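You operate a simulated robot arm through the tools that you are given. There is no shell and no other tool. Be economical: measure what you need, move in short steps, check, and stop when the job is done.

You run a simulated two-armed robot. Do the job below in one go: nothing can be reset, and whatever is moved stays where it is left.

Task
The ring breaker has dropped out. Isolate, put it back on, close up and get the line ready again.
Fine: isolator off while you touch the breaker; shut the door; isolator on; reset till READY.

It is judged by the outcome, as a careful person would: the job done as asked, and still so three seconds after it is handed in. It fails if anything else is knocked over, pushed out of place, dropped, spilled or broken.

Robot
Two 7-joint arms with two-finger parallel grippers on one trunk, on a base that drives. Base frame: it is fixed to the floor where the robot stands at the start and does not move with it; the origin is under the middle of the robot, x ahead of it, y to its left, z up. Lengths are in m, angles in degrees, forces in N, time in s.
The left shoulder is at the start at [0.05, 0.161, 1.126], the right one opposite. With the tool pointing down near the work surface each hand reaches from about 0.1 to 0.46 m from the robot's upright axis, wherever it stands, measured 20 degrees to its own side. Places, roughly: cabinet lamp breaker [0.7, 0.3, 0.7]; control breaker [0.7, 0.4, 0.7]; control key [1, 0.4, 1.2]; isolator handle [0.8, 0.1, 0.9]; mode switch [1, 0.5, 1.2]; ring breaker [0.7, 0.5, 0.7]; roller breaker [0.7, 0.5, 0.7]; triangle door [0.6, 0.4, 0.5]. Payload 3.43 kg a hand.
The TCP of each hand is the grasp point between the finger pads, 0.03 m short of the fingertips. In the tool frame z runs along the fingers and y along their closing line. Largest opening 0.094 m; finger width 0.028, thickness 0.01; the body of the gripper, 0.05 by 0.096 m, starts 0.055 m behind the TCP.
Orientation is told as [roll, pitch, yaw] about the base's x, y, z axes, in that order, counted from this pose: with the fingers straight down and closing along the base's y, the tool's x points along the base's -x, its y along +y and its z along -z.

Tools
- The arms move only by the tool apply_moves. It takes "left_deltas", "right_deltas" or both (then of equal length, played together; a hand with none holds still); each is a list that holds one entry, the list of rows, each a list of 7 numbers: the finger opening in mm, from 0 to 94, then the shift along the base's x, y, z in mm, then the turn, a rotation vector about the base's x, y, z in degrees. In form: [[[fingers, x, y, z, wx, wy, wz], ...]]. A call has 1 to 8 rows; each row is the pose to reach, as a shift and turn from the pose commanded when the call began. Rows are played at 5 a second. More than 0.05 m and 8.6 degrees between two rows, or a gripper value outside its range, and nothing of the call is played. Where a pose cannot be reached the arm comes as near as it can. A force on the tool above 50 N (or 10 N above the force at the start of the call, whichever is more), or a blocked arm, ends the call early, and 0.2 s more pass. Each finger travels about 0.045 m/s and halts on what it meets, pressing with about 38 N; the grip force reading is that of the motor and also rises with nothing between the fingers. The clock runs only during rows and for 0.2 s after the last one: add rows that repeat a pose to give the fingers time. It gives the time, the measured TCP pose, the force on the tool (base axes), the opening and the grip force at its end, in the units of the frame above (readings bear some noise), with the torque about the TCP (base axes, N m) and any sound that the robot's microphone picked up, and new pictures: "show" is both (left out), scene, wrist or none (wrist: the cameras of the hands that moved).
- Cameras (640 x 400 px; columns grow to the right, rows downward): "scene" is now at [0.1185, 0.0517, 1.2752]; the picture's right is [0.56, -0.83, 0.00], its down [-0.27, -0.18, -0.95] and it looks along [0.78, 0.53, -0.32] (base axes); focal length 214 px, centre (320, 200). "left" rides on the left gripper at [0.076, -0.014, -0.103] in its tool frame; the picture's right is [0.18, 0.98, 0.00], its down [-0.75, 0.14, -0.64] and it looks along [-0.63, 0.12, 0.77] (tool axes); focal length 243 px, centre (320, 200). "right" rides on the right gripper at [0.076, 0.014, -0.103] in its tool frame; the picture's right is [-0.18, 0.98, 0.00], its down [-0.75, -0.14, -0.64] and it looks along [-0.63, -0.12, 0.77] (tool axes); focal length 243 px, centre (320, 200).
- slide_trunk(by): slides the trunk up (or, below 0, down) by that many m; the arms and the scene camera ride with it, the base frame stays. It gives what a move gives, with no picture.
- steer(legs): drives the robot by 1 to 6 legs, each [ahead, left, turn to the left] in m, m and degrees, along the robot's own axes; the way and the turn of a leg run together, so that a leg with both is an arc; at most 1.5 m and 180 degrees a leg. The arms and the cameras ride along, it lands a little off, and it stops where it bumps. It gives what a move gives, and a new picture of the scene camera.
- turn_head(pan, tilt): turns the head with the scene camera to pan (to the left, within 80 degrees either way) and tilt (down, from -29 to 69), counted from straight ahead of the robot. It gives what a move gives, and a new picture of the scene camera.
- pixel_to_xyz(camera, pixels): there is no depth. For up to 12 entries [column, row, z] of the newest picture of that camera ("zoom" is the newest enlarged one), the place [x, y] in the base frame at which the ray of that pixel passes the height z, good to about 0.003 m. The clock stands still meanwhile.
- close_up(camera, box): a new picture of the part [left, top, right, bottom] of that camera's present view, enlarged. The clock stands still meanwhile.
- finish_job(): hands the job in; it is judged then, once.

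Keep the steps short. Do not move on a guess: measure, check each grasp and each placing, and mend mistakes. In all there are 80 turns and 260 pictures (those below and enlarged ones count). Leave the grippers open and the arms clear of the work at the hand-in unless told otherwise, and finish with a single line.

The tools are called after "Emit:" as name(argument=value, ...) on one line, values as JSON. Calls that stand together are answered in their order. apply_moves: Moves the arms, as the interface text tells. Its arguments: {"type":"object","properties":{"left_deltas":{"type":"array","items":{"type":"array","items":{"type":"array","items":{"type":"number"}}}},"right_deltas":{"type":"array","items":{"type":"array","items":{"type":"array","items":{"type":"number"}}}},"show":{"type":"string","enum":["both","scene","wrist","none"]}},"required":[]} The other tools are called the same way: slide_trunk (by) slides the trunk up or down; steer (legs) drives the base; turn_head (pan, tilt) turns the head that bears the scene camera; pixel_to_xyz (camera, pixels) gives the place at which the rays of pixels pass given heights; close_up (camera, box) takes an enlarged picture of a part of a camera's view; finish_job () hands the job in.

At the start:

```text
clock: 0.0
left_position: [0.3544, 0.4663, 1.3334]
left_tool_rot: [0.1, 0.0, -0.1]
left_force: [0.6, -0.2, 0.2]
left_ft_torque: [-0.01, -0.01, -0.01]
left_finger_gap: 0.094
left_finger_force: 0.1
right_position: [0.2912, 0.0035, 1.3623]
right_tool_rot: [-0.2, 0.1, -0.9]
right_force: [54.3, -38.7, -21.3]
right_ft_torque: [3.66, 4.31, 1.77]
right_finger_gap: 0.0941
right_finger_force: 0.0
trunk travel left (down, up): [-0.153, 0.113]
robot x, y, heading: [0.0002, 0.0003, -0.1]
head pan, tilt: [-28.9, 40.9]
```

scene: 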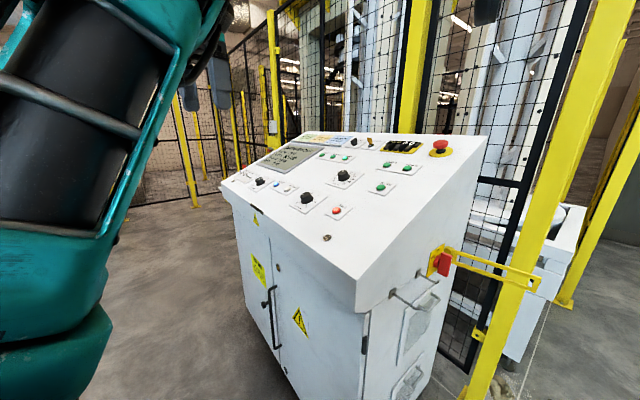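
right: 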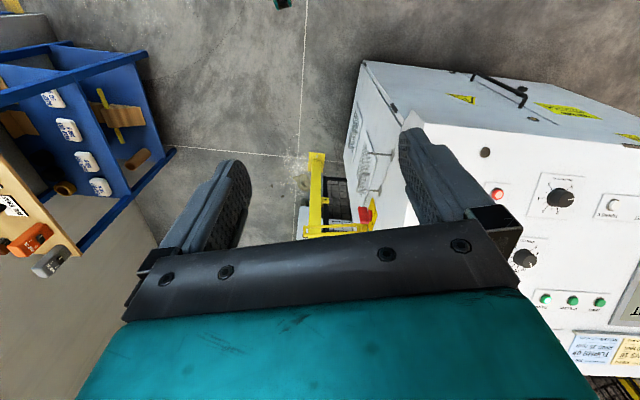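
left: 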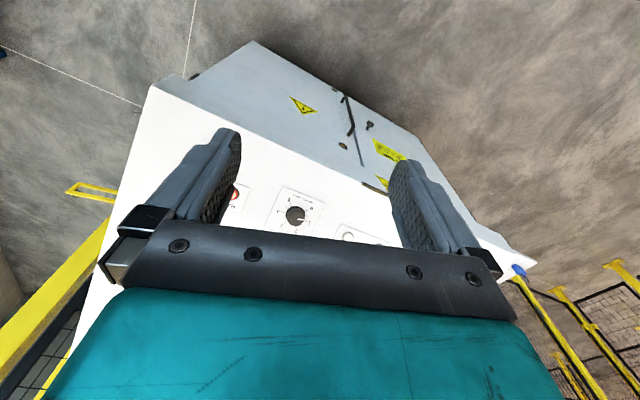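

The scene picture shows the cabinet with its doors, with the red isolator on its right side at about (443,263). The right hand reads about 70 N at rest, so I'll look closer before moving anything.

Emit:
close_up(camera="scene", box=[220, 120, 500, 295])

Emit:
close_up(camera="scene", box=[220, 190, 560, 400])

Emit:
close_up(camera="right", box=[280, 50, 640, 275])

```text
2.29 times, centred on (360, 208) of scene
```

zoom: 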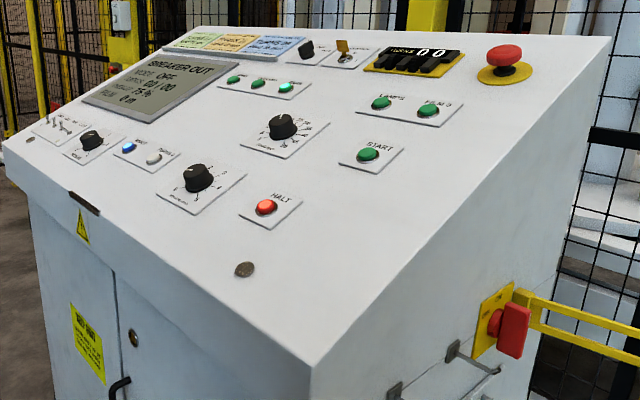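

```text
1.88 times, centred on (390, 295) of scene
```

zoom: 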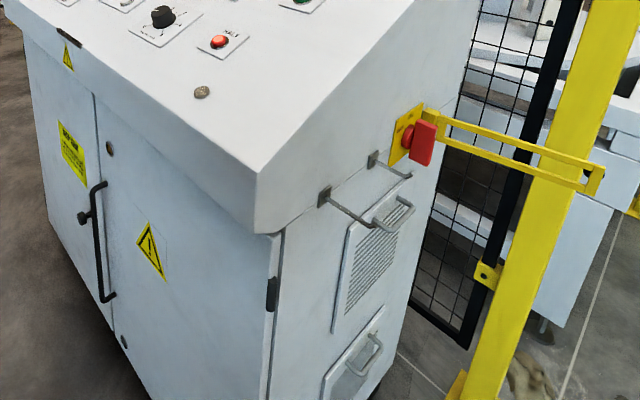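

```text
1.78 times, centred on (460, 162) of right
```

zoom: 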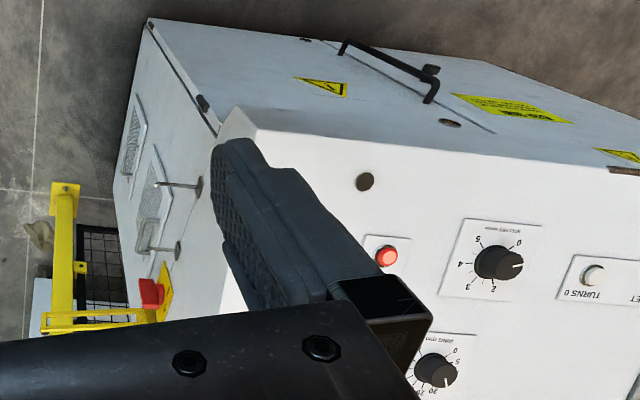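

Next I'll see where the head points and look further down at the doors.

Emit:
turn_head(pan=35, tilt=45)

Emit:
close_up(camera="left", box=[240, 60, 480, 210])

Emit:
close_up(camera="right", box=[0, 30, 200, 300])

```text
clock: 1.3
left_position: [0.3555, 0.4678, 1.3339]
left_tool_rot: [0.1, 0.0, 0.0]
left_force: [-0.2, -0.2, -0.4]
left_ft_torque: [0.01, 0.0, 0.0]
left_finger_gap: 0.094
left_finger_force: 0.1
right_position: [0.2869, 0.0062, 1.3614]
right_tool_rot: [-0.2, 0.0, -0.6]
right_force: [-0.3, -0.6, 0.0]
right_ft_torque: [0.03, -0.02, -0.01]
right_finger_gap: 0.0939
right_finger_force: 0.2
trunk travel left (down, up): [-0.153, 0.113]
robot x, y, heading: [0.0006, 0.0005, 0.0]
head pan, tilt: [35.0, 45.0]
```

scene: 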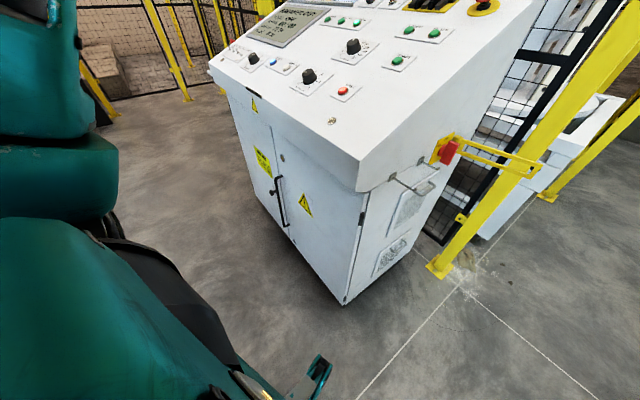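

```text
2.67 times, centred on (360, 135) of left
```

zoom: 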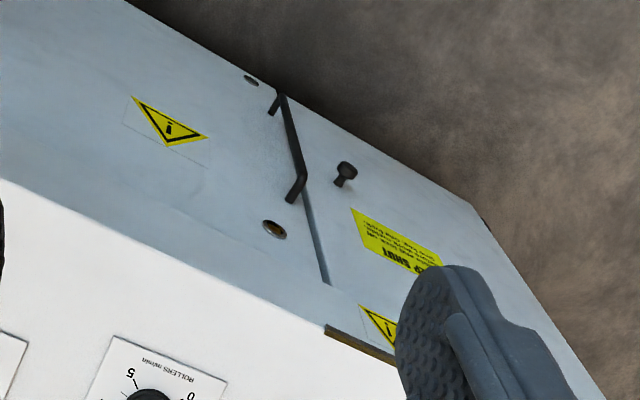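

```text
1.48 times, centred on (100, 165) of right
```

zoom: 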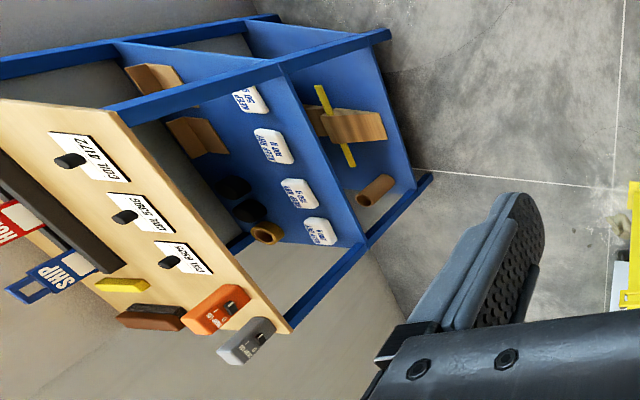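

The force was only transient. The right door with the warning triangle has the bar handle. I'll read the door, the sign and the display up close.

Emit:
close_up(camera="scene", box=[230, 90, 390, 310])

Emit:
close_up(camera="scene", box=[240, 0, 400, 100])

Emit:
close_up(camera="scene", box=[350, 110, 510, 210])

Emit:
close_up(camera="scene", box=[245, 135, 325, 240])

```text
1.82 times, centred on (310, 200) of scene
```

zoom: 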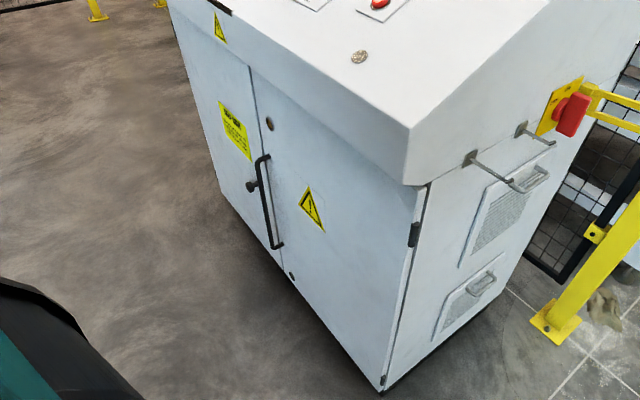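

```text
4.00 times, centred on (320, 50) of scene
```

zoom: 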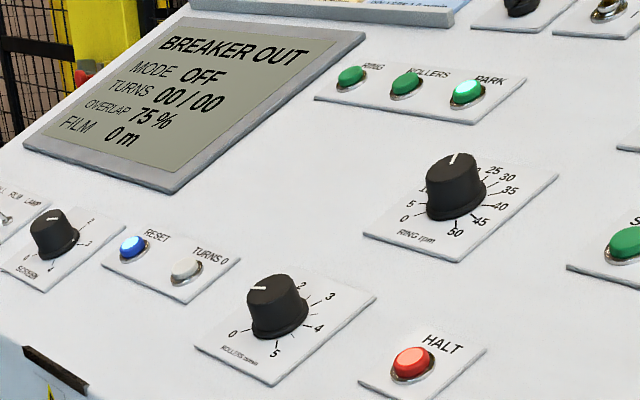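

```text
4.00 times, centred on (430, 160) of scene
```

zoom: 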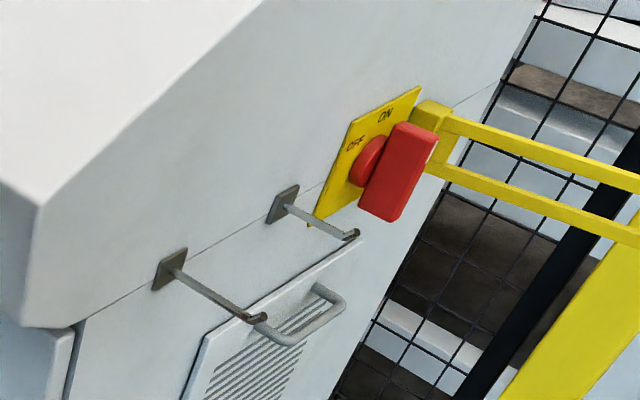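

```text
3.81 times, centred on (285, 188) of scene
```

zoom: 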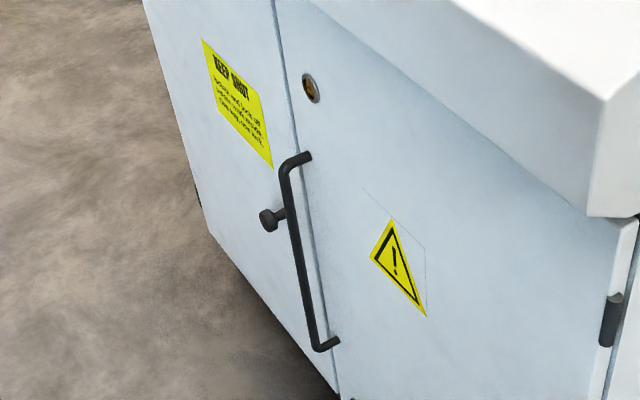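

The isolator bar stands upright at ON, with OFF to its left. I'll measure the cabinet's floor corners and triangulate the isolator from the scene camera at (449,153) and the right camera at (364,214).

Emit:
pixel_to_xyz(camera="scene", pixels=[[345, 304, 0.02], [428, 233, 0.02], [449.5, 153, 0.8], [449.5, 153, 1.0], [281, 157, 0.7], [281, 157, 0.5], [361, 215, 0.7], [361, 215, 0.5], [276, 192, 0.6], [276, 192, 0.4], [358, 190, 0.9], [358, 190, 0.7]])

Emit:
pixel_to_xyz(camera="right", pixels=[[364.5, 214, 0.8], [364.5, 214, 1.0], [396, 105, 0.7], [396, 105, 0.5], [485, 152, 0.7], [485, 152, 0.5]])

Emit:
pixel_to_xyz(camera="left", pixels=[[343, 145, 0.9], [343, 145, 0.6], [369, 125, 0.6], [369, 125, 0.4], [345, 98, 0.6], [345, 98, 0.4], [351, 131, 0.8], [351, 131, 0.5]])

```text
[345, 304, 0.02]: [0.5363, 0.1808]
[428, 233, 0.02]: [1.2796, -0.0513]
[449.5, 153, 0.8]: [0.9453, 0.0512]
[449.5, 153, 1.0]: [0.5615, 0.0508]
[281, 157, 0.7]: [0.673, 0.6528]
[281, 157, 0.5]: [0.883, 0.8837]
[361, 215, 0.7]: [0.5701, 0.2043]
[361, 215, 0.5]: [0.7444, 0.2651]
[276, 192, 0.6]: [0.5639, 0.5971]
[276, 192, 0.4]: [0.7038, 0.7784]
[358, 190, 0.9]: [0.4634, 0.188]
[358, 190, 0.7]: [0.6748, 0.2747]
```

```text
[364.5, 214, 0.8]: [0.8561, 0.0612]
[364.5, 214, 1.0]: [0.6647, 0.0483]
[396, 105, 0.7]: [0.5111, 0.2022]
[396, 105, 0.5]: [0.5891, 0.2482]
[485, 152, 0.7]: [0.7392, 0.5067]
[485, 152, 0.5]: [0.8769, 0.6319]
```

```text
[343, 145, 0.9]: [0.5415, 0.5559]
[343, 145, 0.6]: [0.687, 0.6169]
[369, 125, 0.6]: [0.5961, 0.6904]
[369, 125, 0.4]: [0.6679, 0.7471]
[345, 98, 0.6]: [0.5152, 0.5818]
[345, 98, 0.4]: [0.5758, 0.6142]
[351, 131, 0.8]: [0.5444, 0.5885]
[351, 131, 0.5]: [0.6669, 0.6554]
```

Isolator bar is at about [0.767, 0.053, 0.893]. Before driving to the right I'll check the floor on that side, and measure the bar handle and the post.

Emit:
pixel_to_xyz(camera="scene", pixels=[[277.1, 180.1, 0.7], [277.1, 180.1, 0.5], [285.5, 226.8, 0.6], [285.5, 226.8, 0.4], [271, 193.2, 0.7], [271, 193.2, 0.5], [437, 268, 0.0], [540, 160, 0.8], [540, 160, 0.9], [540, 160, 1.0]])

Emit:
pixel_to_xyz(camera="left", pixels=[[352.5, 127.5, 0.7], [352.5, 127.5, 0.5], [345.4, 95.7, 0.6], [345.4, 95.7, 0.4], [368.6, 123.8, 0.7], [368.6, 123.8, 0.5]])

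Emit:
turn_head(pan=-30, tilt=45)

```text
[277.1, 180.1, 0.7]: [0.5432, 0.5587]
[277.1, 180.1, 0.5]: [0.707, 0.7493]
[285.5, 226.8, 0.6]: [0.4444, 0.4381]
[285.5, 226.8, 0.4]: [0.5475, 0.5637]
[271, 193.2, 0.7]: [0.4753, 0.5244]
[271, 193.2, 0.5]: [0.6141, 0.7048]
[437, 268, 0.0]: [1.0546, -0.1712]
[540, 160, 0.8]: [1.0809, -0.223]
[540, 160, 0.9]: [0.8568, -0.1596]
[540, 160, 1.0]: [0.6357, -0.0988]
```

```text
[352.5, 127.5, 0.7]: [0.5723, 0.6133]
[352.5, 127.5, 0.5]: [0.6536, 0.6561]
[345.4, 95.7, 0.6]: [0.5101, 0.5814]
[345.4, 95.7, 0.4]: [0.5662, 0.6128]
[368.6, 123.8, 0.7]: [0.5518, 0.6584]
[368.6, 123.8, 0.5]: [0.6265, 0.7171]
```

```text
clock: 2.7
left_position: [0.355, 0.4669, 1.3339]
left_tool_rot: [0.2, 0.0, -0.1]
left_force: [0.0, 0.1, 0.6]
left_ft_torque: [-0.01, 0.0, 0.02]
left_finger_gap: 0.0937
left_finger_force: 0.1
right_position: [0.2936, -0.0003, 1.3648]
right_tool_rot: [1.0, 0.1, -1.4]
right_force: [53.1, -42.3, 36.6]
right_ft_torque: [5.4, 9.17, 2.71]
right_finger_gap: 0.0938
right_finger_force: 0.1
trunk travel left (down, up): [-0.153, 0.113]
robot x, y, heading: [0.0016, -0.001, -0.1]
head pan, tilt: [-30.0, 45.0]
```

scene: 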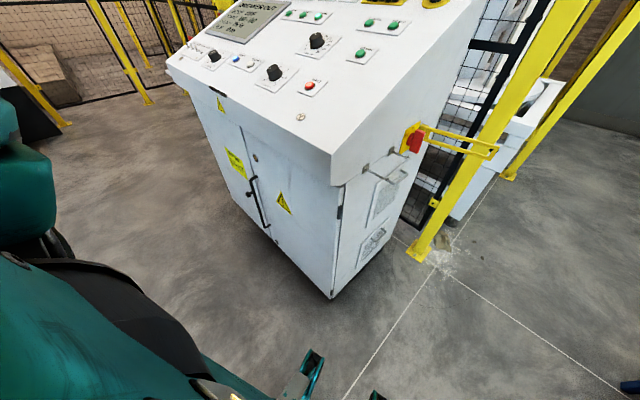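

The head is pressing against the right hand, hence the force reading and the pan not getting through. I'll bring the head back, then move the right hand out to the right and down.

Emit:
turn_head(pan=30, tilt=45)

Emit:
apply_moves(right_deltas=[[[94, 0, -45, 0, 0, 0, 0], [94, 0, -90, 0, 0, 0, 0], [94, 0, -135, 0, 0, 0, 0], [94, 0, -180, 0, 0, 0, 0], [94, 0, -225, 0, 0, 0, 0], [94, 0, -265, -20, 0, 0, 0], [94, 0, -265, -60, 0, 0, 0], [94, 0, -265, -100, 0, 0, 0]]], show="none")

Emit:
turn_head(pan=-40, tilt=45)

```text
clock: 4.0
left_position: [0.3548, 0.467, 1.3344]
left_tool_rot: [0.0, 0.0, -0.1]
left_force: [-0.8, -0.1, -0.3]
left_ft_torque: [-0.01, -0.03, 0.02]
left_finger_gap: 0.0937
left_finger_force: 0.0
right_position: [0.2926, 0.0033, 1.3666]
right_tool_rot: [1.2, -0.1, -1.6]
right_force: [59.7, 14.2, 76.3]
right_ft_torque: [0.32, 13.57, -2.68]
right_finger_gap: 0.0938
right_finger_force: 0.0
trunk travel left (down, up): [-0.153, 0.113]
robot x, y, heading: [-0.0008, -0.0006, 0.2]
head pan, tilt: [30.0, 45.0]
```

scene: 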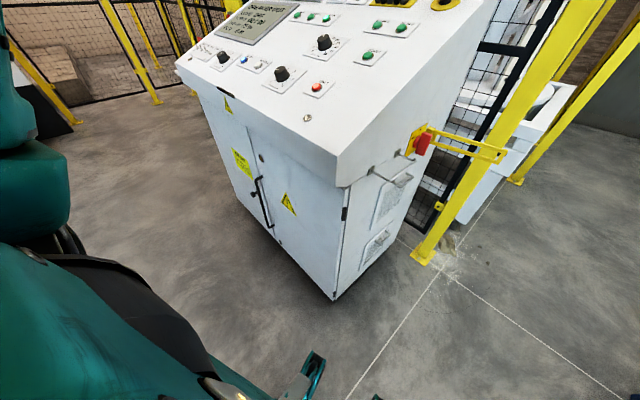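

```text
clock: 5.8
left_position: [0.3548, 0.4656, 1.3329]
left_tool_rot: [0.1, 0.0, -0.1]
left_force: [0.4, -0.4, -0.2]
left_ft_torque: [0.02, 0.0, -0.03]
left_finger_gap: 0.094
left_finger_force: 0.1
right_position: [0.2896, -0.2615, 1.2616]
right_tool_rot: [-0.1, 0.2, -0.9]
right_force: [0.0, 0.7, 0.4]
right_ft_torque: [-0.03, 0.02, 0.0]
right_finger_gap: 0.094
right_finger_force: 0.1
right hand out of reach, approached as far as the arm can: row 4, 5, 6, 7
trunk travel left (down, up): [-0.153, 0.113]
robot x, y, heading: [0.0014, -0.0008, 0.0]
head pan, tilt: [30.0, 45.0]
```

```text
clock: 7.2
left_position: [0.3555, 0.466, 1.3335]
left_tool_rot: [0.1, 0.0, -0.1]
left_force: [0.4, 0.4, -0.7]
left_ft_torque: [0.0, 0.0, -0.04]
left_finger_gap: 0.0939
left_finger_force: 0.1
right_position: [0.289, -0.2607, 1.2638]
right_tool_rot: [-0.1, 0.1, -1.0]
right_force: [-0.1, -0.5, 0.3]
right_ft_torque: [-0.01, 0.0, 0.0]
right_finger_gap: 0.094
right_finger_force: 0.1
trunk travel left (down, up): [-0.153, 0.113]
robot x, y, heading: [-0.0017, 0.002, -0.2]
head pan, tilt: [-40.0, 45.0]
```

scene: 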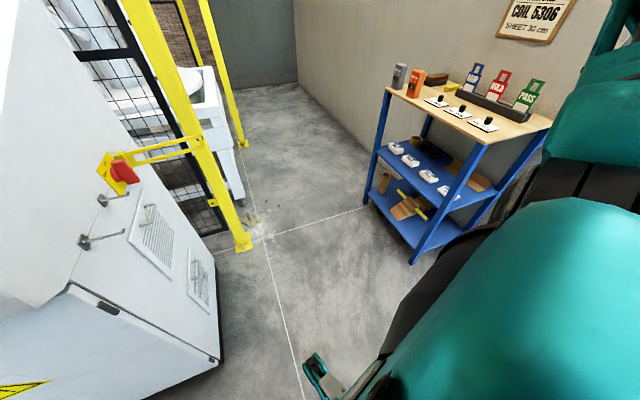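

Now the right side is visible: the shelf is on the right and there is free floor between it and the cabinet. I'll look at the isolator and measure the obstacles.

Emit:
close_up(camera="scene", box=[60, 120, 220, 220])

Emit:
pixel_to_xyz(camera="scene", pixels=[[244, 248, 0.0], [412, 262, 0.0], [368, 202, 0.0], [221, 361, 0.02], [122, 171, 0.85], [122, 171, 0.95], [390, 90, 0.9], [545, 125, 0.9], [67, 287, 0.7], [67, 287, 0.8]])

```text
4.00 times, centred on (140, 170) of scene
```

zoom: 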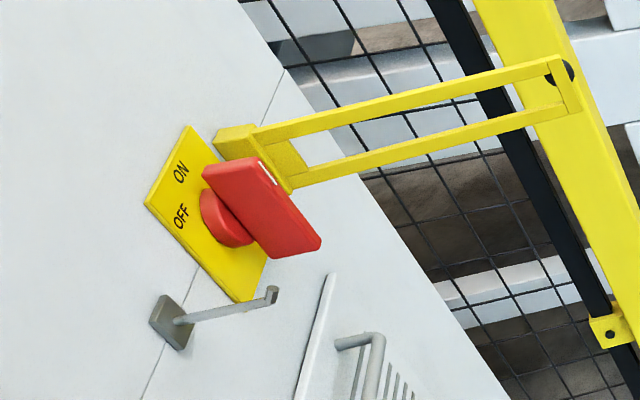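

```text
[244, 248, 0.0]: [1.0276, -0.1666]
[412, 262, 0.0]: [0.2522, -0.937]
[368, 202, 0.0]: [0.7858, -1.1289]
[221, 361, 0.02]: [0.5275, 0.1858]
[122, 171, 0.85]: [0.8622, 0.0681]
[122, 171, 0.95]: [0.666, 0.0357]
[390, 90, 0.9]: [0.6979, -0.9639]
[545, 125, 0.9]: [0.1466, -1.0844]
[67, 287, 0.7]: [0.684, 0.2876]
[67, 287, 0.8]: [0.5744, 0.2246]
```

The isolator pivot is at about [0.775, 0.054, 0.893]. ON is straight up and OFF is toward the front. I'll drive right and slightly ahead, then turn left 45°, so the right hand can reach squarely at the side wall.

Emit:
steer(legs=[[0, -0.4, 0], [0.22, 0, 0], [0, 0, 45]])

Emit:
turn_head(pan=0, tilt=35)

```text
clock: 14.6
left_position: [0.1411, 0.1801, 1.3327]
left_tool_rot: [0.2, 0.0, 44.8]
left_force: [0.3, 0.7, -0.3]
left_ft_torque: [-0.02, -0.02, 0.01]
left_finger_gap: 0.0941
left_finger_force: 0.0
right_position: [0.6092, -0.3805, 1.2634]
right_tool_rot: [-0.1, 0.1, 44.1]
right_force: [-0.3, 0.2, 0.9]
right_ft_torque: [-0.01, -0.03, 0.0]
right_finger_gap: 0.0941
right_finger_force: 0.1
trunk travel left (down, up): [-0.153, 0.113]
robot x, y, heading: [0.2182, -0.4008, 45.2]
head pan, tilt: [-40.0, 45.0]
```

scene: 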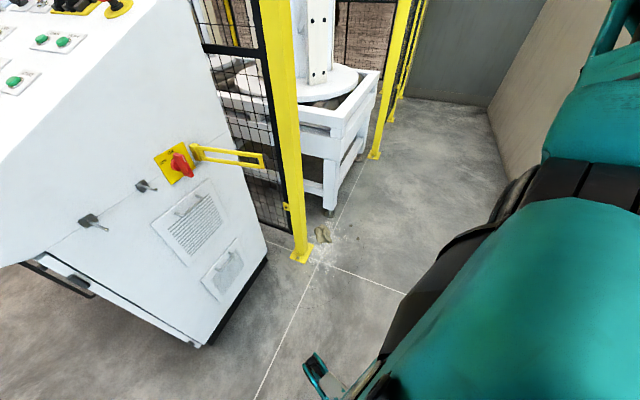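

```text
clock: 15.7
left_position: [0.142, 0.1807, 1.3321]
left_tool_rot: [0.1, 0.0, 45.0]
left_force: [0.3, -0.4, -0.2]
left_ft_torque: [0.03, -0.04, -0.03]
left_finger_gap: 0.0938
left_finger_force: 0.0
right_position: [0.6094, -0.3806, 1.2626]
right_tool_rot: [0.0, 0.2, 44.2]
right_force: [-0.2, 0.0, -0.6]
right_ft_torque: [0.01, -0.01, 0.04]
right_finger_gap: 0.0939
right_finger_force: 0.1
trunk travel left (down, up): [-0.153, 0.113]
robot x, y, heading: [0.22, -0.4013, 44.9]
head pan, tilt: [0.0, 35.0]
```

scene: 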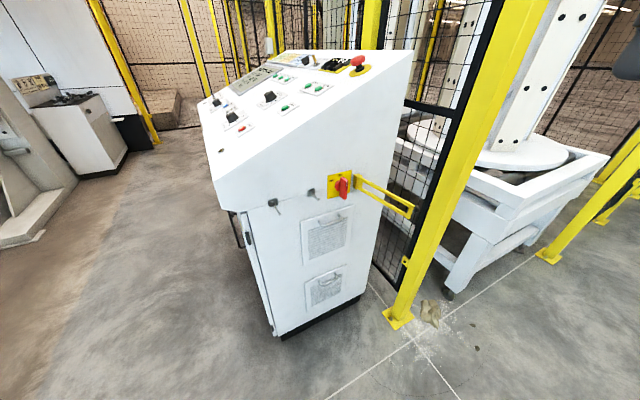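

Good view of the side wall. I'll zoom in on the isolator at (342,187) and measure the wall's bottom line.

Emit:
close_up(camera="scene", box=[292, 155, 420, 235])

Emit:
pixel_to_xyz(camera="scene", pixels=[[281, 339, 0.0], [365, 296, 0.0], [342, 187, 0.893], [342, 187, 0.85], [342, 187, 0.93]])

```text
5.00 times, centred on (356, 195) of scene
```

zoom: 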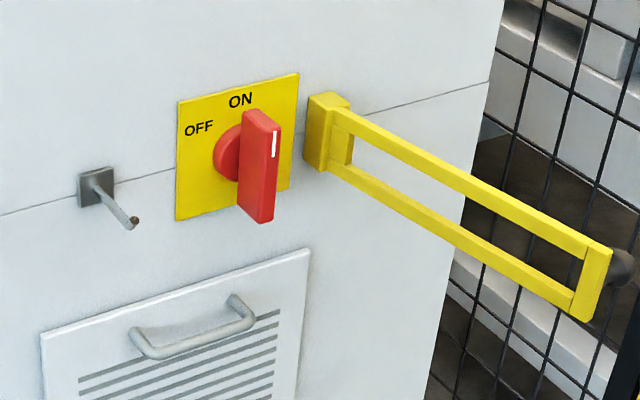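

```text
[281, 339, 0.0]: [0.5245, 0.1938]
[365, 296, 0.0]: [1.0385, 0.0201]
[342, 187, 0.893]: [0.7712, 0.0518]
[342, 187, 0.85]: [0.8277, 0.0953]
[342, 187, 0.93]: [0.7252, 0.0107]
```

Emit:
pixel_to_xyz(camera="zoom", pixels=[[0, 215, 0.89], [490, 83, 0.89], [238, 160, 0.89], [268, 165, 0.89], [262, 112, 0.92], [260, 222, 0.85], [320, 165, 0.89], [178, 100, 0.92]])

```text
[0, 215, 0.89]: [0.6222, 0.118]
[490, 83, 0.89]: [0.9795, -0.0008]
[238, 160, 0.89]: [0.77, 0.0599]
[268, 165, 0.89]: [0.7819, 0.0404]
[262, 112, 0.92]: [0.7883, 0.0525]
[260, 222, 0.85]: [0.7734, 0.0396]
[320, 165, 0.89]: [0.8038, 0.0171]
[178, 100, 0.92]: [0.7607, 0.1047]
```

Seam direction gives a side wall yaw of about −18.4°, so the outward normal is (−0.32, −0.95). The bar centre is about 5–6 cm off the wall and 8 cm tall. I'll bring the right hand, fingers horizontal toward the wall, to a standoff 17 cm out, in two halves.

Emit:
apply_moves(right_deltas=[[[94, 10.5, 27, -31, 6.4, -4.03, 1.797], [94, 21, 54, -62, 12.8, -8.06, 3.59], [94, 31.5, 81, -93, 19.2, -12.09, 5.39], [94, 42, 108, -124, 25.6, -16.12, 7.19], [94, 52.5, 135, -155, 32, -20.15, 8.98], [94, 63, 162, -186, 38.4, -24.2, 10.8]]], show="none")

Emit:
apply_moves(right_deltas=[[[94, 10.5, 27, -31, 6.4, -4.03, 1.797], [94, 21, 54, -62, 12.8, -8.06, 3.59], [84, 31.5, 81, -93, 19.2, -12.09, 5.39], [74, 42, 108, -124, 25.6, -16.12, 7.19], [64, 52.5, 135, -155, 32, -20.15, 8.98], [50, 63, 162, -186, 38.4, -24.2, 10.8], [50, 63, 162, -186, 38.4, -24.2, 10.8]]])

```text
clock: 17.1
left_position: [0.1411, 0.1814, 1.3332]
left_tool_rot: [0.1, 0.0, 45.0]
left_force: [0.6, -0.1, -0.5]
left_ft_torque: [-0.01, -0.01, 0.03]
left_finger_gap: 0.0942
left_finger_force: 0.1
right_position: [0.674, -0.2194, 1.076]
right_tool_rot: [8.0, -44.8, 52.2]
right_force: [-0.7, 0.2, 0.7]
right_ft_torque: [0.02, 0.0, 0.01]
right_finger_gap: 0.0939
right_finger_force: 0.0
trunk travel left (down, up): [-0.153, 0.113]
robot x, y, heading: [0.2235, -0.3994, 45.1]
head pan, tilt: [0.0, 35.0]
```

```text
clock: 18.7
left_position: [0.1412, 0.1802, 1.3332]
left_tool_rot: [0.1, 0.0, 44.9]
left_force: [-0.3, -0.2, -0.7]
left_ft_torque: [0.01, -0.02, 0.02]
left_finger_gap: 0.0938
left_finger_force: 0.2
right_position: [0.7347, -0.0575, 0.8896]
right_tool_rot: [-101.6, -89.9, 173.0]
right_force: [0.2, -0.1, -0.6]
right_ft_torque: [-0.01, 0.0, -0.02]
right_finger_gap: 0.0498
right_finger_force: 0.0
trunk travel left (down, up): [-0.153, 0.113]
robot x, y, heading: [0.2212, -0.4, 45.1]
head pan, tilt: [0.0, 35.0]
```

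scene: 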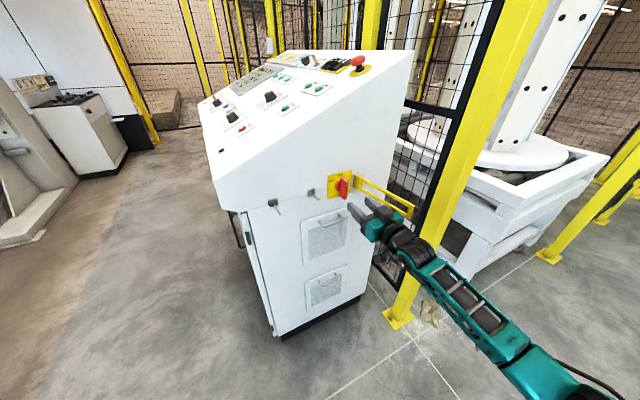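
right: 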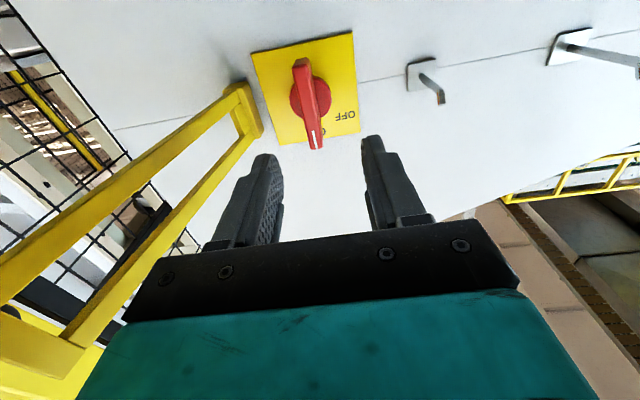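

The bar (310,100) sits between the fingers and clear of the yellow bracket. I'll advance 10 cm toward the wall.

Emit:
apply_moves(right_deltas=[[[50, 8, 24, 1, 0, 0, 0], [50, 16, 48, 2, 0, 0, 0], [50, 24, 71, 2, 0, 0, 0], [50, 31.6, 95, 2, 0, 0, 0], [50, 31.6, 95, 2, 0, 0, 0]]])

```text
clock: 19.9
left_position: [0.1412, 0.1799, 1.3342]
left_tool_rot: [0.2, -0.1, 45.0]
left_force: [0.8, -0.9, 0.0]
left_ft_torque: [-0.02, 0.03, -0.02]
left_finger_gap: 0.094
left_finger_force: 0.0
right_position: [0.7676, 0.0379, 0.8934]
right_tool_rot: [-88.8, -89.9, 160.3]
right_force: [-1.9, -3.5, 0.5]
right_ft_torque: [0.0, -0.02, -0.12]
right_finger_gap: 0.0501
right_finger_force: 0.0
trunk travel left (down, up): [-0.153, 0.113]
robot x, y, heading: [0.2204, -0.3978, 45.0]
head pan, tilt: [0.0, 35.0]
```

scene: 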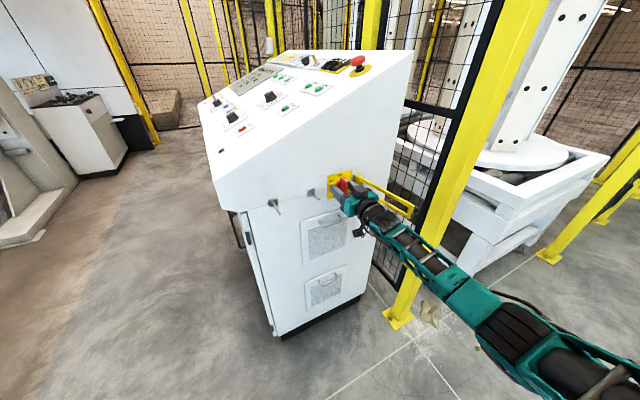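
right: 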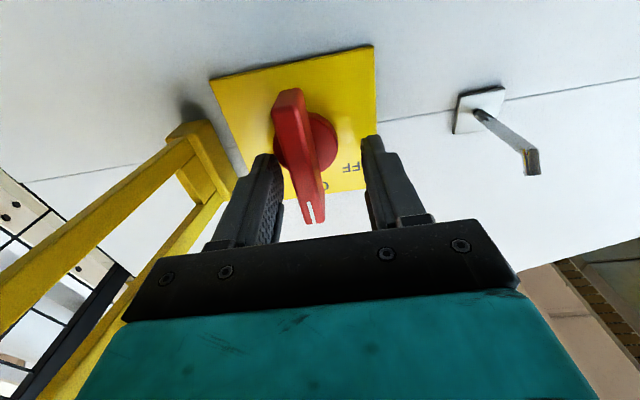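

The bar is about 14 mm toward the rear of the hand's centre and lightly touching the rear finger. I'll narrow to 38 mm while shifting 13 mm to the rear.

Emit:
apply_moves(right_deltas=[[[42, 5, -1.7, 0, 0, 0, 0], [38, 9, -3, 0, 0, 0, 0], [38, 12.5, -4.1, 0, 0, 0, 0], [38, 12.5, -4.1, 0, 0, 0, 0]]], show="wrist")

```text
clock: 20.9
left_position: [0.1402, 0.1818, 1.3333]
left_tool_rot: [0.1, 0.0, 44.8]
left_force: [0.2, -0.3, 0.0]
left_ft_torque: [0.04, 0.0, -0.01]
left_finger_gap: 0.0941
left_finger_force: 0.1
right_position: [0.7774, 0.0353, 0.8925]
right_tool_rot: [-49.7, -89.9, 121.5]
right_force: [-11.3, -0.4, -2.2]
right_ft_torque: [0.04, 0.07, 0.42]
right_finger_gap: 0.044
right_finger_force: 4.7
trunk travel left (down, up): [-0.153, 0.113]
robot x, y, heading: [0.218, -0.3992, 45.1]
head pan, tilt: [0.0, 35.0]
```

right: 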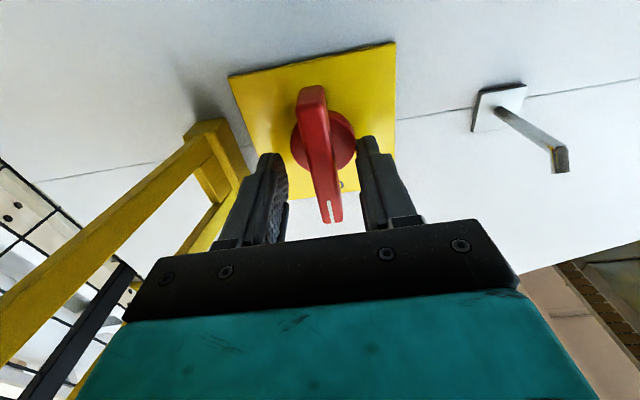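

The front finger is against the round hub (gap stuck at 44 mm). I'll back off 14 mm, then close on the bar alone.

Emit:
apply_moves(right_deltas=[[[46, -4.4, -13.3, 0, 0, 0, 0], [46, -4.4, -13.3, 0, 0, 0, 0], [30, -4.4, -13.3, 0, 0, 0, 0], [15, -4.4, -13.3, 0, 0, 0, 0], [5, -4.4, -13.3, 0, 0, 0, 0], [5, -4.4, -13.3, 0, 0, 0, 0]]], show="wrist")

```text
clock: 22.3
left_position: [0.1386, 0.1814, 1.3328]
left_tool_rot: [0.1, -0.1, 45.0]
left_force: [-0.3, -0.1, 0.9]
left_ft_torque: [0.02, 0.03, 0.01]
left_finger_gap: 0.0939
left_finger_force: 0.1
right_position: [0.7714, 0.0239, 0.8929]
right_tool_rot: [-101.7, -89.9, 173.4]
right_force: [-22.1, 0.7, -4.0]
right_ft_torque: [0.63, -0.02, 0.77]
right_finger_gap: 0.0128
right_finger_force: 37.0
trunk travel left (down, up): [-0.153, 0.113]
robot x, y, heading: [0.2236, -0.4, 45.2]
head pan, tilt: [0.0, 35.0]
```

right: 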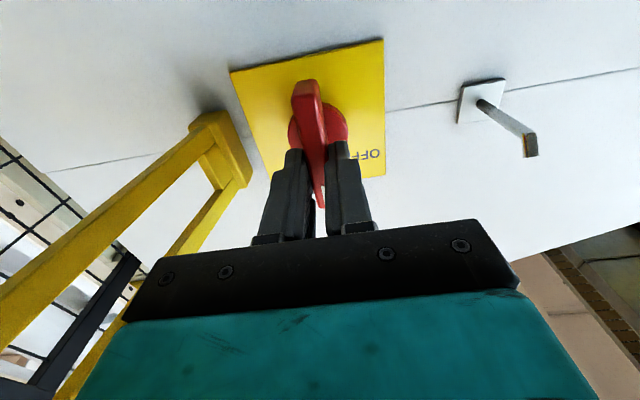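

Firm grip on the bar at 12.8 mm. I'll ease the side load and turn it counter-clockwise toward OFF, 48° first.

Emit:
apply_moves(right_deltas=[[[5, -4, 1.3, 0, 0, 0, 0], [5, -4, 1.3, 0, -2.53, -7.59, 0], [5, -4, 1.3, 0, -5.06, -15.18, 0], [5, -4, 1.3, 0, -7.58, -22.8, 0], [5, -4, 1.3, 0, -10.1, -30.4, 0], [5, -4, 1.3, 0, -12.64, -38, 0], [5, -4, 1.3, 0, -15.2, -45.6, 0]]])

```text
clock: 23.1
left_position: [0.1411, 0.1794, 1.3351]
left_tool_rot: [0.2, 0.0, 44.7]
left_force: [1.0, -0.4, -0.3]
left_ft_torque: [0.01, 0.05, -0.07]
left_finger_gap: 0.0941
left_finger_force: 0.0
right_position: [0.7692, 0.0238, 0.8919]
right_tool_rot: [-89.3, -74.9, 162.5]
right_force: [-12.7, -12.4, 6.1]
right_ft_torque: [-0.2, 0.23, -0.62]
right_finger_gap: 0.0129
right_finger_force: 45.0
right hand out of reach, approached as far as the arm can: row 3, 4
trunk travel left (down, up): [-0.153, 0.113]
robot x, y, heading: [0.2215, -0.402, 44.5]
head pan, tilt: [0.0, 35.0]
stopped in row 4 (right hand): the force on the tool passed its limit at 67 N (the readings are from after the stop); the commanded pose is now the measured one
```

scene: 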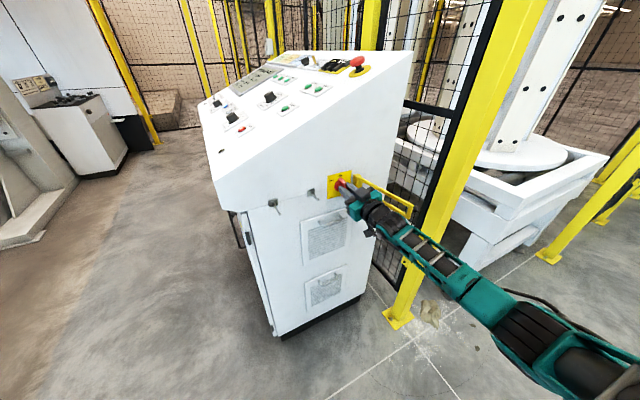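
right: 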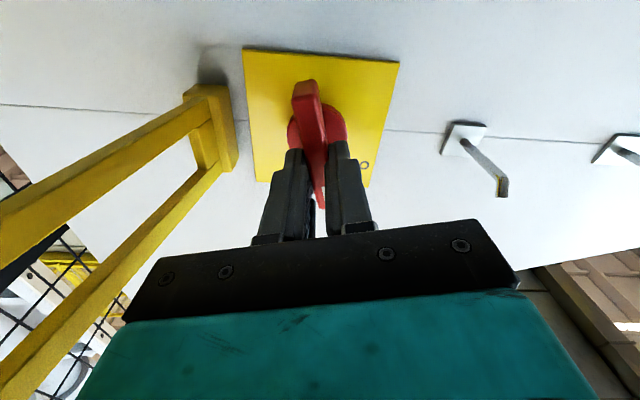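

The wrist reached its limit after 15°. Rather than force it, I'll let go, back out, straighten the hand, and push the top of the bar around with closed fingers.

Emit:
apply_moves(right_deltas=[[[34, 0, 0, 0, 0, 0, 0], [34, 0, 0, 0, 0, 0, 0], [34, -9.5, -28.5, 0, 0, 0, 0], [34, -19, -57, 0, 0, 0, 0], [20, -28.4, -85.4, 0, 2.53, 7.59, 0], [0, -28.4, -85.4, 0, 4.74, 14.2, 0], [0, -28.4, -85.4, 0, 4.74, 14.2, 0]]])

```text
clock: 24.7
left_position: [0.1414, 0.1802, 1.334]
left_tool_rot: [0.1, 0.0, 44.9]
left_force: [-0.4, -0.1, 0.4]
left_ft_torque: [-0.02, 0.0, 0.01]
left_finger_gap: 0.094
left_finger_force: 0.1
right_position: [0.7434, -0.0606, 0.8883]
right_tool_rot: [-28.8, -89.9, 102.0]
right_force: [0.0, -0.1, 0.2]
right_ft_torque: [0.02, -0.02, 0.03]
right_finger_gap: 0.0
right_finger_force: 27.7
right hand out of reach, approached as far as the arm can: row 4
trunk travel left (down, up): [-0.153, 0.113]
robot x, y, heading: [0.2186, -0.4025, 45.0]
head pan, tilt: [0.0, 35.0]
```

scene: 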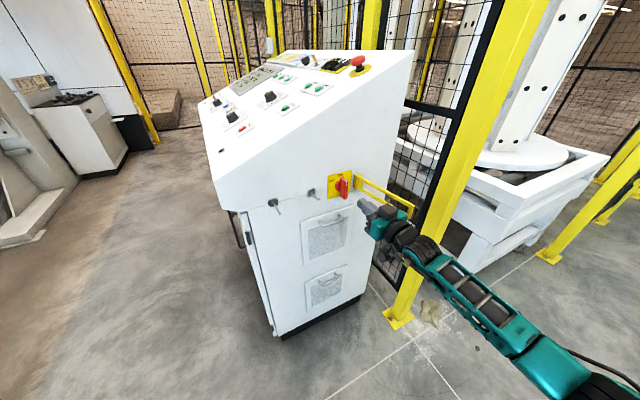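
right: 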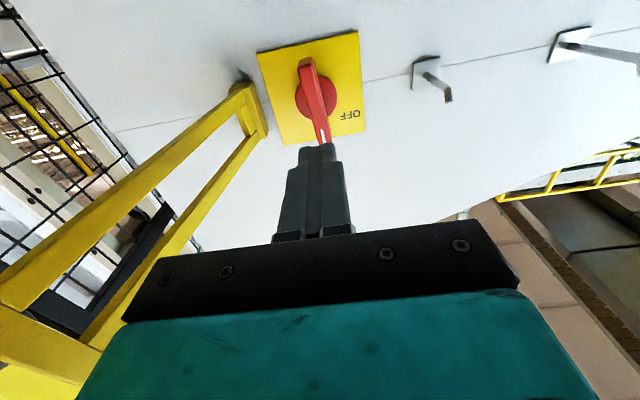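

The bar stays where it was left, at about 15°. Next I'll place the closed fingers behind its upper end, on the rear side.

Emit:
apply_moves(right_deltas=[[[0, 17.1, -5.7, 38, 0, 0, 0], [0, 17.1, -5.7, 38, 0, 0, 0], [0, 24, 16, 38, 0, 0, 0], [0, 31.3, 37, 38, 0, 0, 0], [0, 38.5, 58.5, 38, 0, 0, 0], [0, 45.5, 79.7, 38, 0, 0, 0], [0, 45.5, 79.7, 38, 0, 0, 0]]], show="wrist")

Emit:
close_up(camera="scene", box=[292, 155, 420, 235])

```text
clock: 26.3
left_position: [0.1405, 0.1811, 1.3333]
left_tool_rot: [0.1, 0.1, 44.9]
left_force: [0.3, -0.2, -0.2]
left_ft_torque: [0.0, 0.02, -0.03]
left_finger_gap: 0.0941
left_finger_force: 0.1
right_position: [0.7892, 0.0208, 0.9264]
right_tool_rot: [-45.0, -89.8, 118.1]
right_force: [0.0, -0.3, 0.7]
right_ft_torque: [0.0, -0.02, 0.01]
right_finger_gap: 0.0002
right_finger_force: 33.1
trunk travel left (down, up): [-0.153, 0.113]
robot x, y, heading: [0.2206, -0.3998, 45.1]
head pan, tilt: [0.0, 35.0]
```

right: 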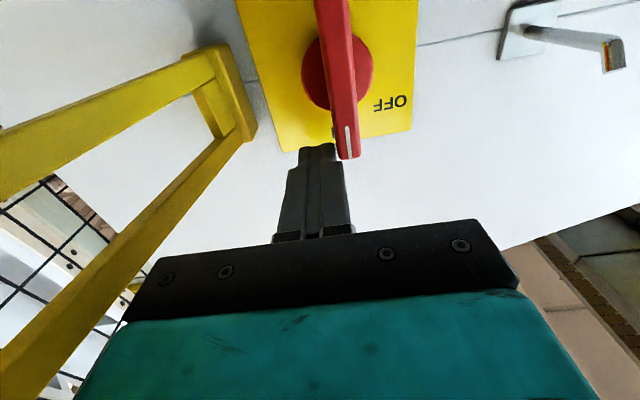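

```text
5.00 times, centred on (356, 195) of scene
```

zoom: 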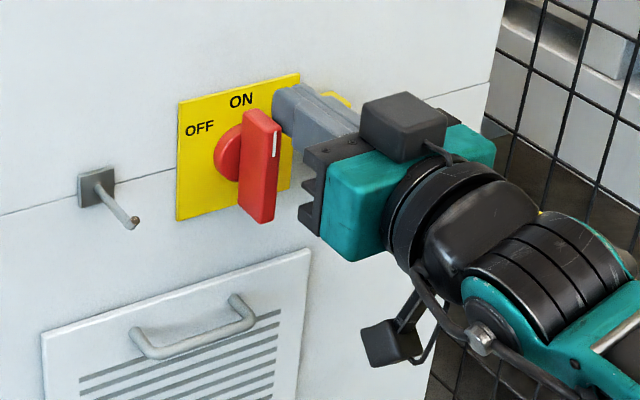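

The fingers sit behind the bar's upper end. I'll push along the arc toward the front.

Emit:
apply_moves(right_deltas=[[[0, -3.8, 1.3, -7, 0, 0, 0], [0, -11.5, 3.8, -3, 0, 0, 0], [0, -17.5, 5.8, -1, 0, 0, 0], [0, -24.8, 8.2, -0.5, 0, 0, 0], [0, -32.6, 10.9, -3, 0, 0, 0], [0, -40, 13.3, -9, 0, 0, 0], [0, -45.6, 15.2, -17.6, 0, 0, 0]]], show="wrist")

Emit:
close_up(camera="scene", box=[292, 155, 420, 235])

```text
clock: 27.9
left_position: [0.1415, 0.181, 1.3338]
left_tool_rot: [0.1, 0.0, 44.9]
left_force: [0.5, -0.9, -0.2]
left_ft_torque: [-0.01, -0.01, 0.0]
left_finger_gap: 0.0939
left_finger_force: 0.1
right_position: [0.7432, 0.0347, 0.9093]
right_tool_rot: [-31.7, -89.7, 105.0]
right_force: [0.8, 0.2, 0.3]
right_ft_torque: [0.01, 0.0, -0.01]
right_finger_gap: 0.0
right_finger_force: 33.4
trunk travel left (down, up): [-0.153, 0.113]
robot x, y, heading: [0.222, -0.4004, 44.9]
head pan, tilt: [0.0, 35.0]
```

right: 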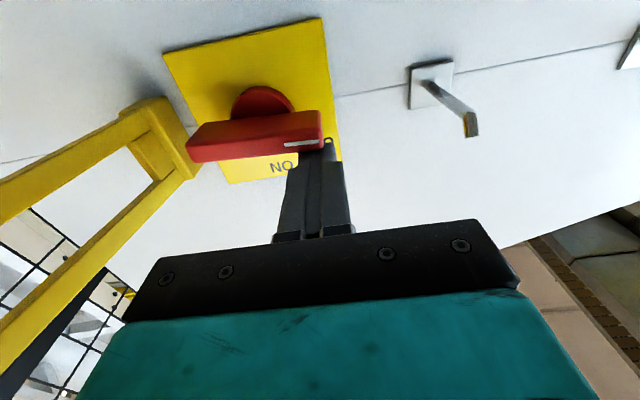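

```text
5.00 times, centred on (356, 195) of scene
```

zoom: 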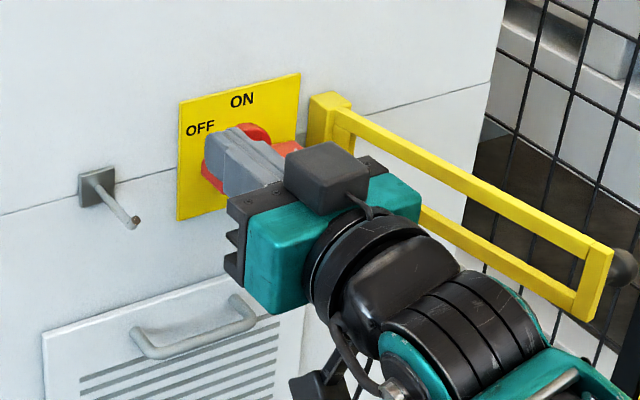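

The bar is horizontal, the OFF position, with no remaining load. I'll back out, lift the hand, and check the display.

Emit:
apply_moves(right_deltas=[[[0, 0, 0, 8, 0, 0, 0], [0, -12, -36, 8, 0, 0, 0], [0, -25, -75, 8, 0, 0, 0], [0, -38, -115, 8, 0, 0, 0], [0, -50, -155, 8, 0, 0, 0], [0, -70, -195, 20, 0, 0, 0]]], show="none")

Emit:
close_up(camera="scene", box=[292, 155, 420, 235])

Emit:
close_up(camera="scene", box=[190, 45, 350, 145])

```text
clock: 29.3
left_position: [0.1408, 0.1796, 1.3331]
left_tool_rot: [0.1, 0.0, 44.8]
left_force: [0.3, 0.2, -0.1]
left_ft_torque: [-0.02, -0.03, -0.01]
left_finger_gap: 0.0941
left_finger_force: 0.1
right_position: [0.6746, -0.1628, 0.9308]
right_tool_rot: [-57.4, -89.8, 130.6]
right_force: [-0.2, -0.2, 1.2]
right_ft_torque: [0.0, -0.03, -0.01]
right_finger_gap: 0.0
right_finger_force: 32.4
trunk travel left (down, up): [-0.153, 0.113]
robot x, y, heading: [0.2216, -0.4019, 44.9]
head pan, tilt: [0.0, 35.0]
```

```text
5.00 times, centred on (356, 195) of scene
```

zoom: 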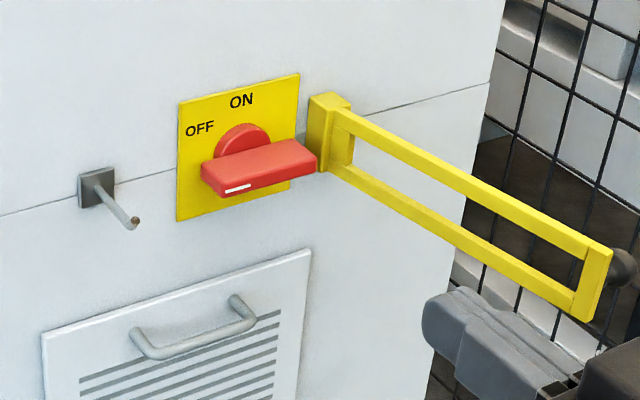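

```text
4.00 times, centred on (270, 95) of scene
```

zoom: 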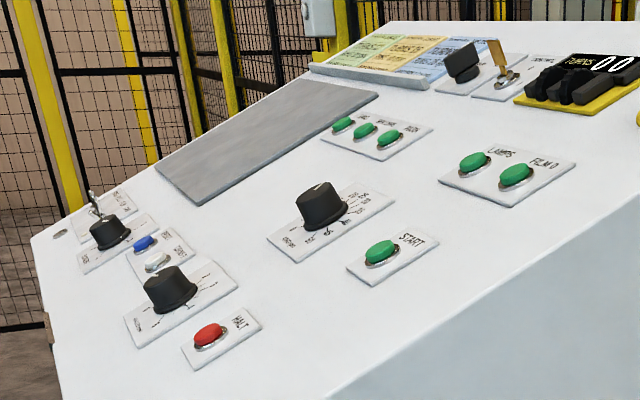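

The screen is dark, so the cabinet is isolated, with the bar horizontal. Next is the door. Before driving around the front I'll look left to check the floor is free.

Emit:
turn_head(pan=60, tilt=35)

```text
clock: 30.6
left_position: [0.1407, 0.1809, 1.3326]
left_tool_rot: [0.1, 0.0, 44.8]
left_force: [0.4, 0.8, -0.3]
left_ft_torque: [-0.03, 0.06, 0.02]
left_finger_gap: 0.094
left_finger_force: 0.1
right_position: [0.6748, -0.1609, 0.9314]
right_tool_rot: [-47.2, -89.7, 120.3]
right_force: [-0.3, -0.3, 0.6]
right_ft_torque: [0.01, 0.01, 0.01]
right_finger_gap: 0.0003
right_finger_force: 33.1
trunk travel left (down, up): [-0.153, 0.113]
robot x, y, heading: [0.2224, -0.4004, 44.9]
head pan, tilt: [60.0, 35.0]
```

scene: 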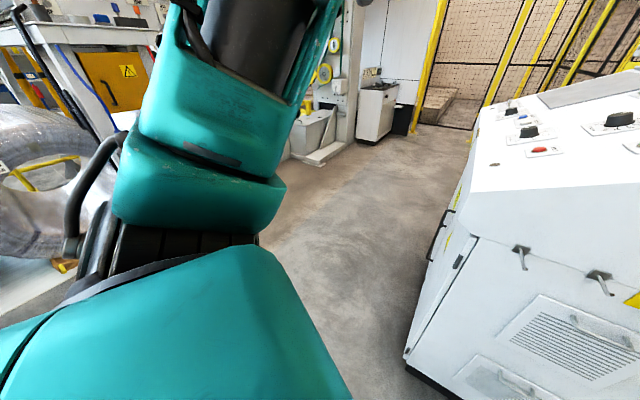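

There is a coil and a bench behind and to the left, so I'll measure how far off they are.

Emit:
pixel_to_xyz(camera="scene", pixels=[[65, 268, 0.0], [5, 320, 0.0], [325, 163, 0.0], [292, 160, 0.0], [110, 130, 0.5], [360, 142, 0.0], [408, 360, 0.0], [120, 150, 0.5]])

```text
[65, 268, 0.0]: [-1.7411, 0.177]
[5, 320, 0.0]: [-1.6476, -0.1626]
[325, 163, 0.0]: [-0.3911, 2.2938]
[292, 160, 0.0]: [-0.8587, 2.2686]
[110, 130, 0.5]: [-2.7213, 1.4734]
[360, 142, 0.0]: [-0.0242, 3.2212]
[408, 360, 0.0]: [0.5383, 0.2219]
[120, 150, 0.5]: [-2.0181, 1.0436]
```

Plenty of room. I'll drive around to the front-left of the cabinet, standing off at first.

Emit:
steer(legs=[[-0.19, 0.615, 0], [0, 0, -85], [-0.64, 0.77, 0]])

Emit:
turn_head(pan=15, tilt=30)

```text
clock: 46.9
left_position: [0.2271, 1.0254, 1.3345]
left_tool_rot: [0.1, -0.1, -40.2]
left_force: [0.5, -0.2, -0.7]
left_ft_torque: [-0.03, -0.02, 0.01]
left_finger_gap: 0.0938
left_finger_force: 0.0
right_position: [-0.0674, 0.4647, 0.9313]
right_tool_rot: [-47.6, -89.8, 35.5]
right_force: [1.1, -0.1, 0.0]
right_ft_torque: [0.01, 0.01, 0.03]
right_finger_gap: 0.0
right_finger_force: 33.2
trunk travel left (down, up): [-0.153, 0.113]
robot x, y, heading: [-0.3454, 0.8977, -40.1]
head pan, tilt: [60.0, 35.0]
```

scene: 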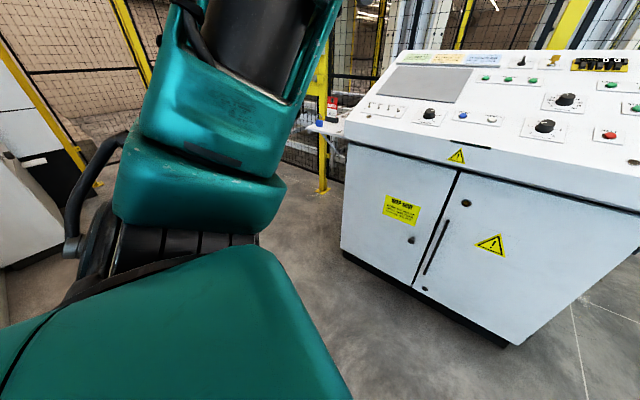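

```text
clock: 48.0
left_position: [0.2283, 1.0256, 1.3328]
left_tool_rot: [0.1, 0.0, -40.4]
left_force: [-0.2, -0.1, -0.3]
left_ft_torque: [-0.02, 0.04, -0.01]
left_finger_gap: 0.094
left_finger_force: 0.2
right_position: [-0.0677, 0.4647, 0.9316]
right_tool_rot: [-47.4, -89.9, 35.4]
right_force: [0.2, -0.2, 0.3]
right_ft_torque: [0.03, 0.01, -0.04]
right_finger_gap: 0.0
right_finger_force: 32.6
trunk travel left (down, up): [-0.153, 0.113]
robot x, y, heading: [-0.3485, 0.9003, -40.2]
head pan, tilt: [15.0, 30.0]
```

scene: 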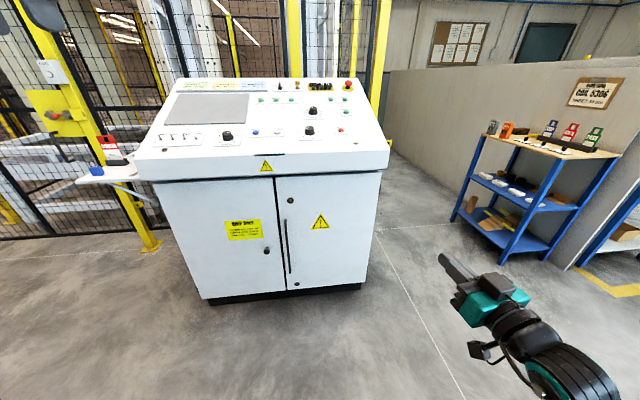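

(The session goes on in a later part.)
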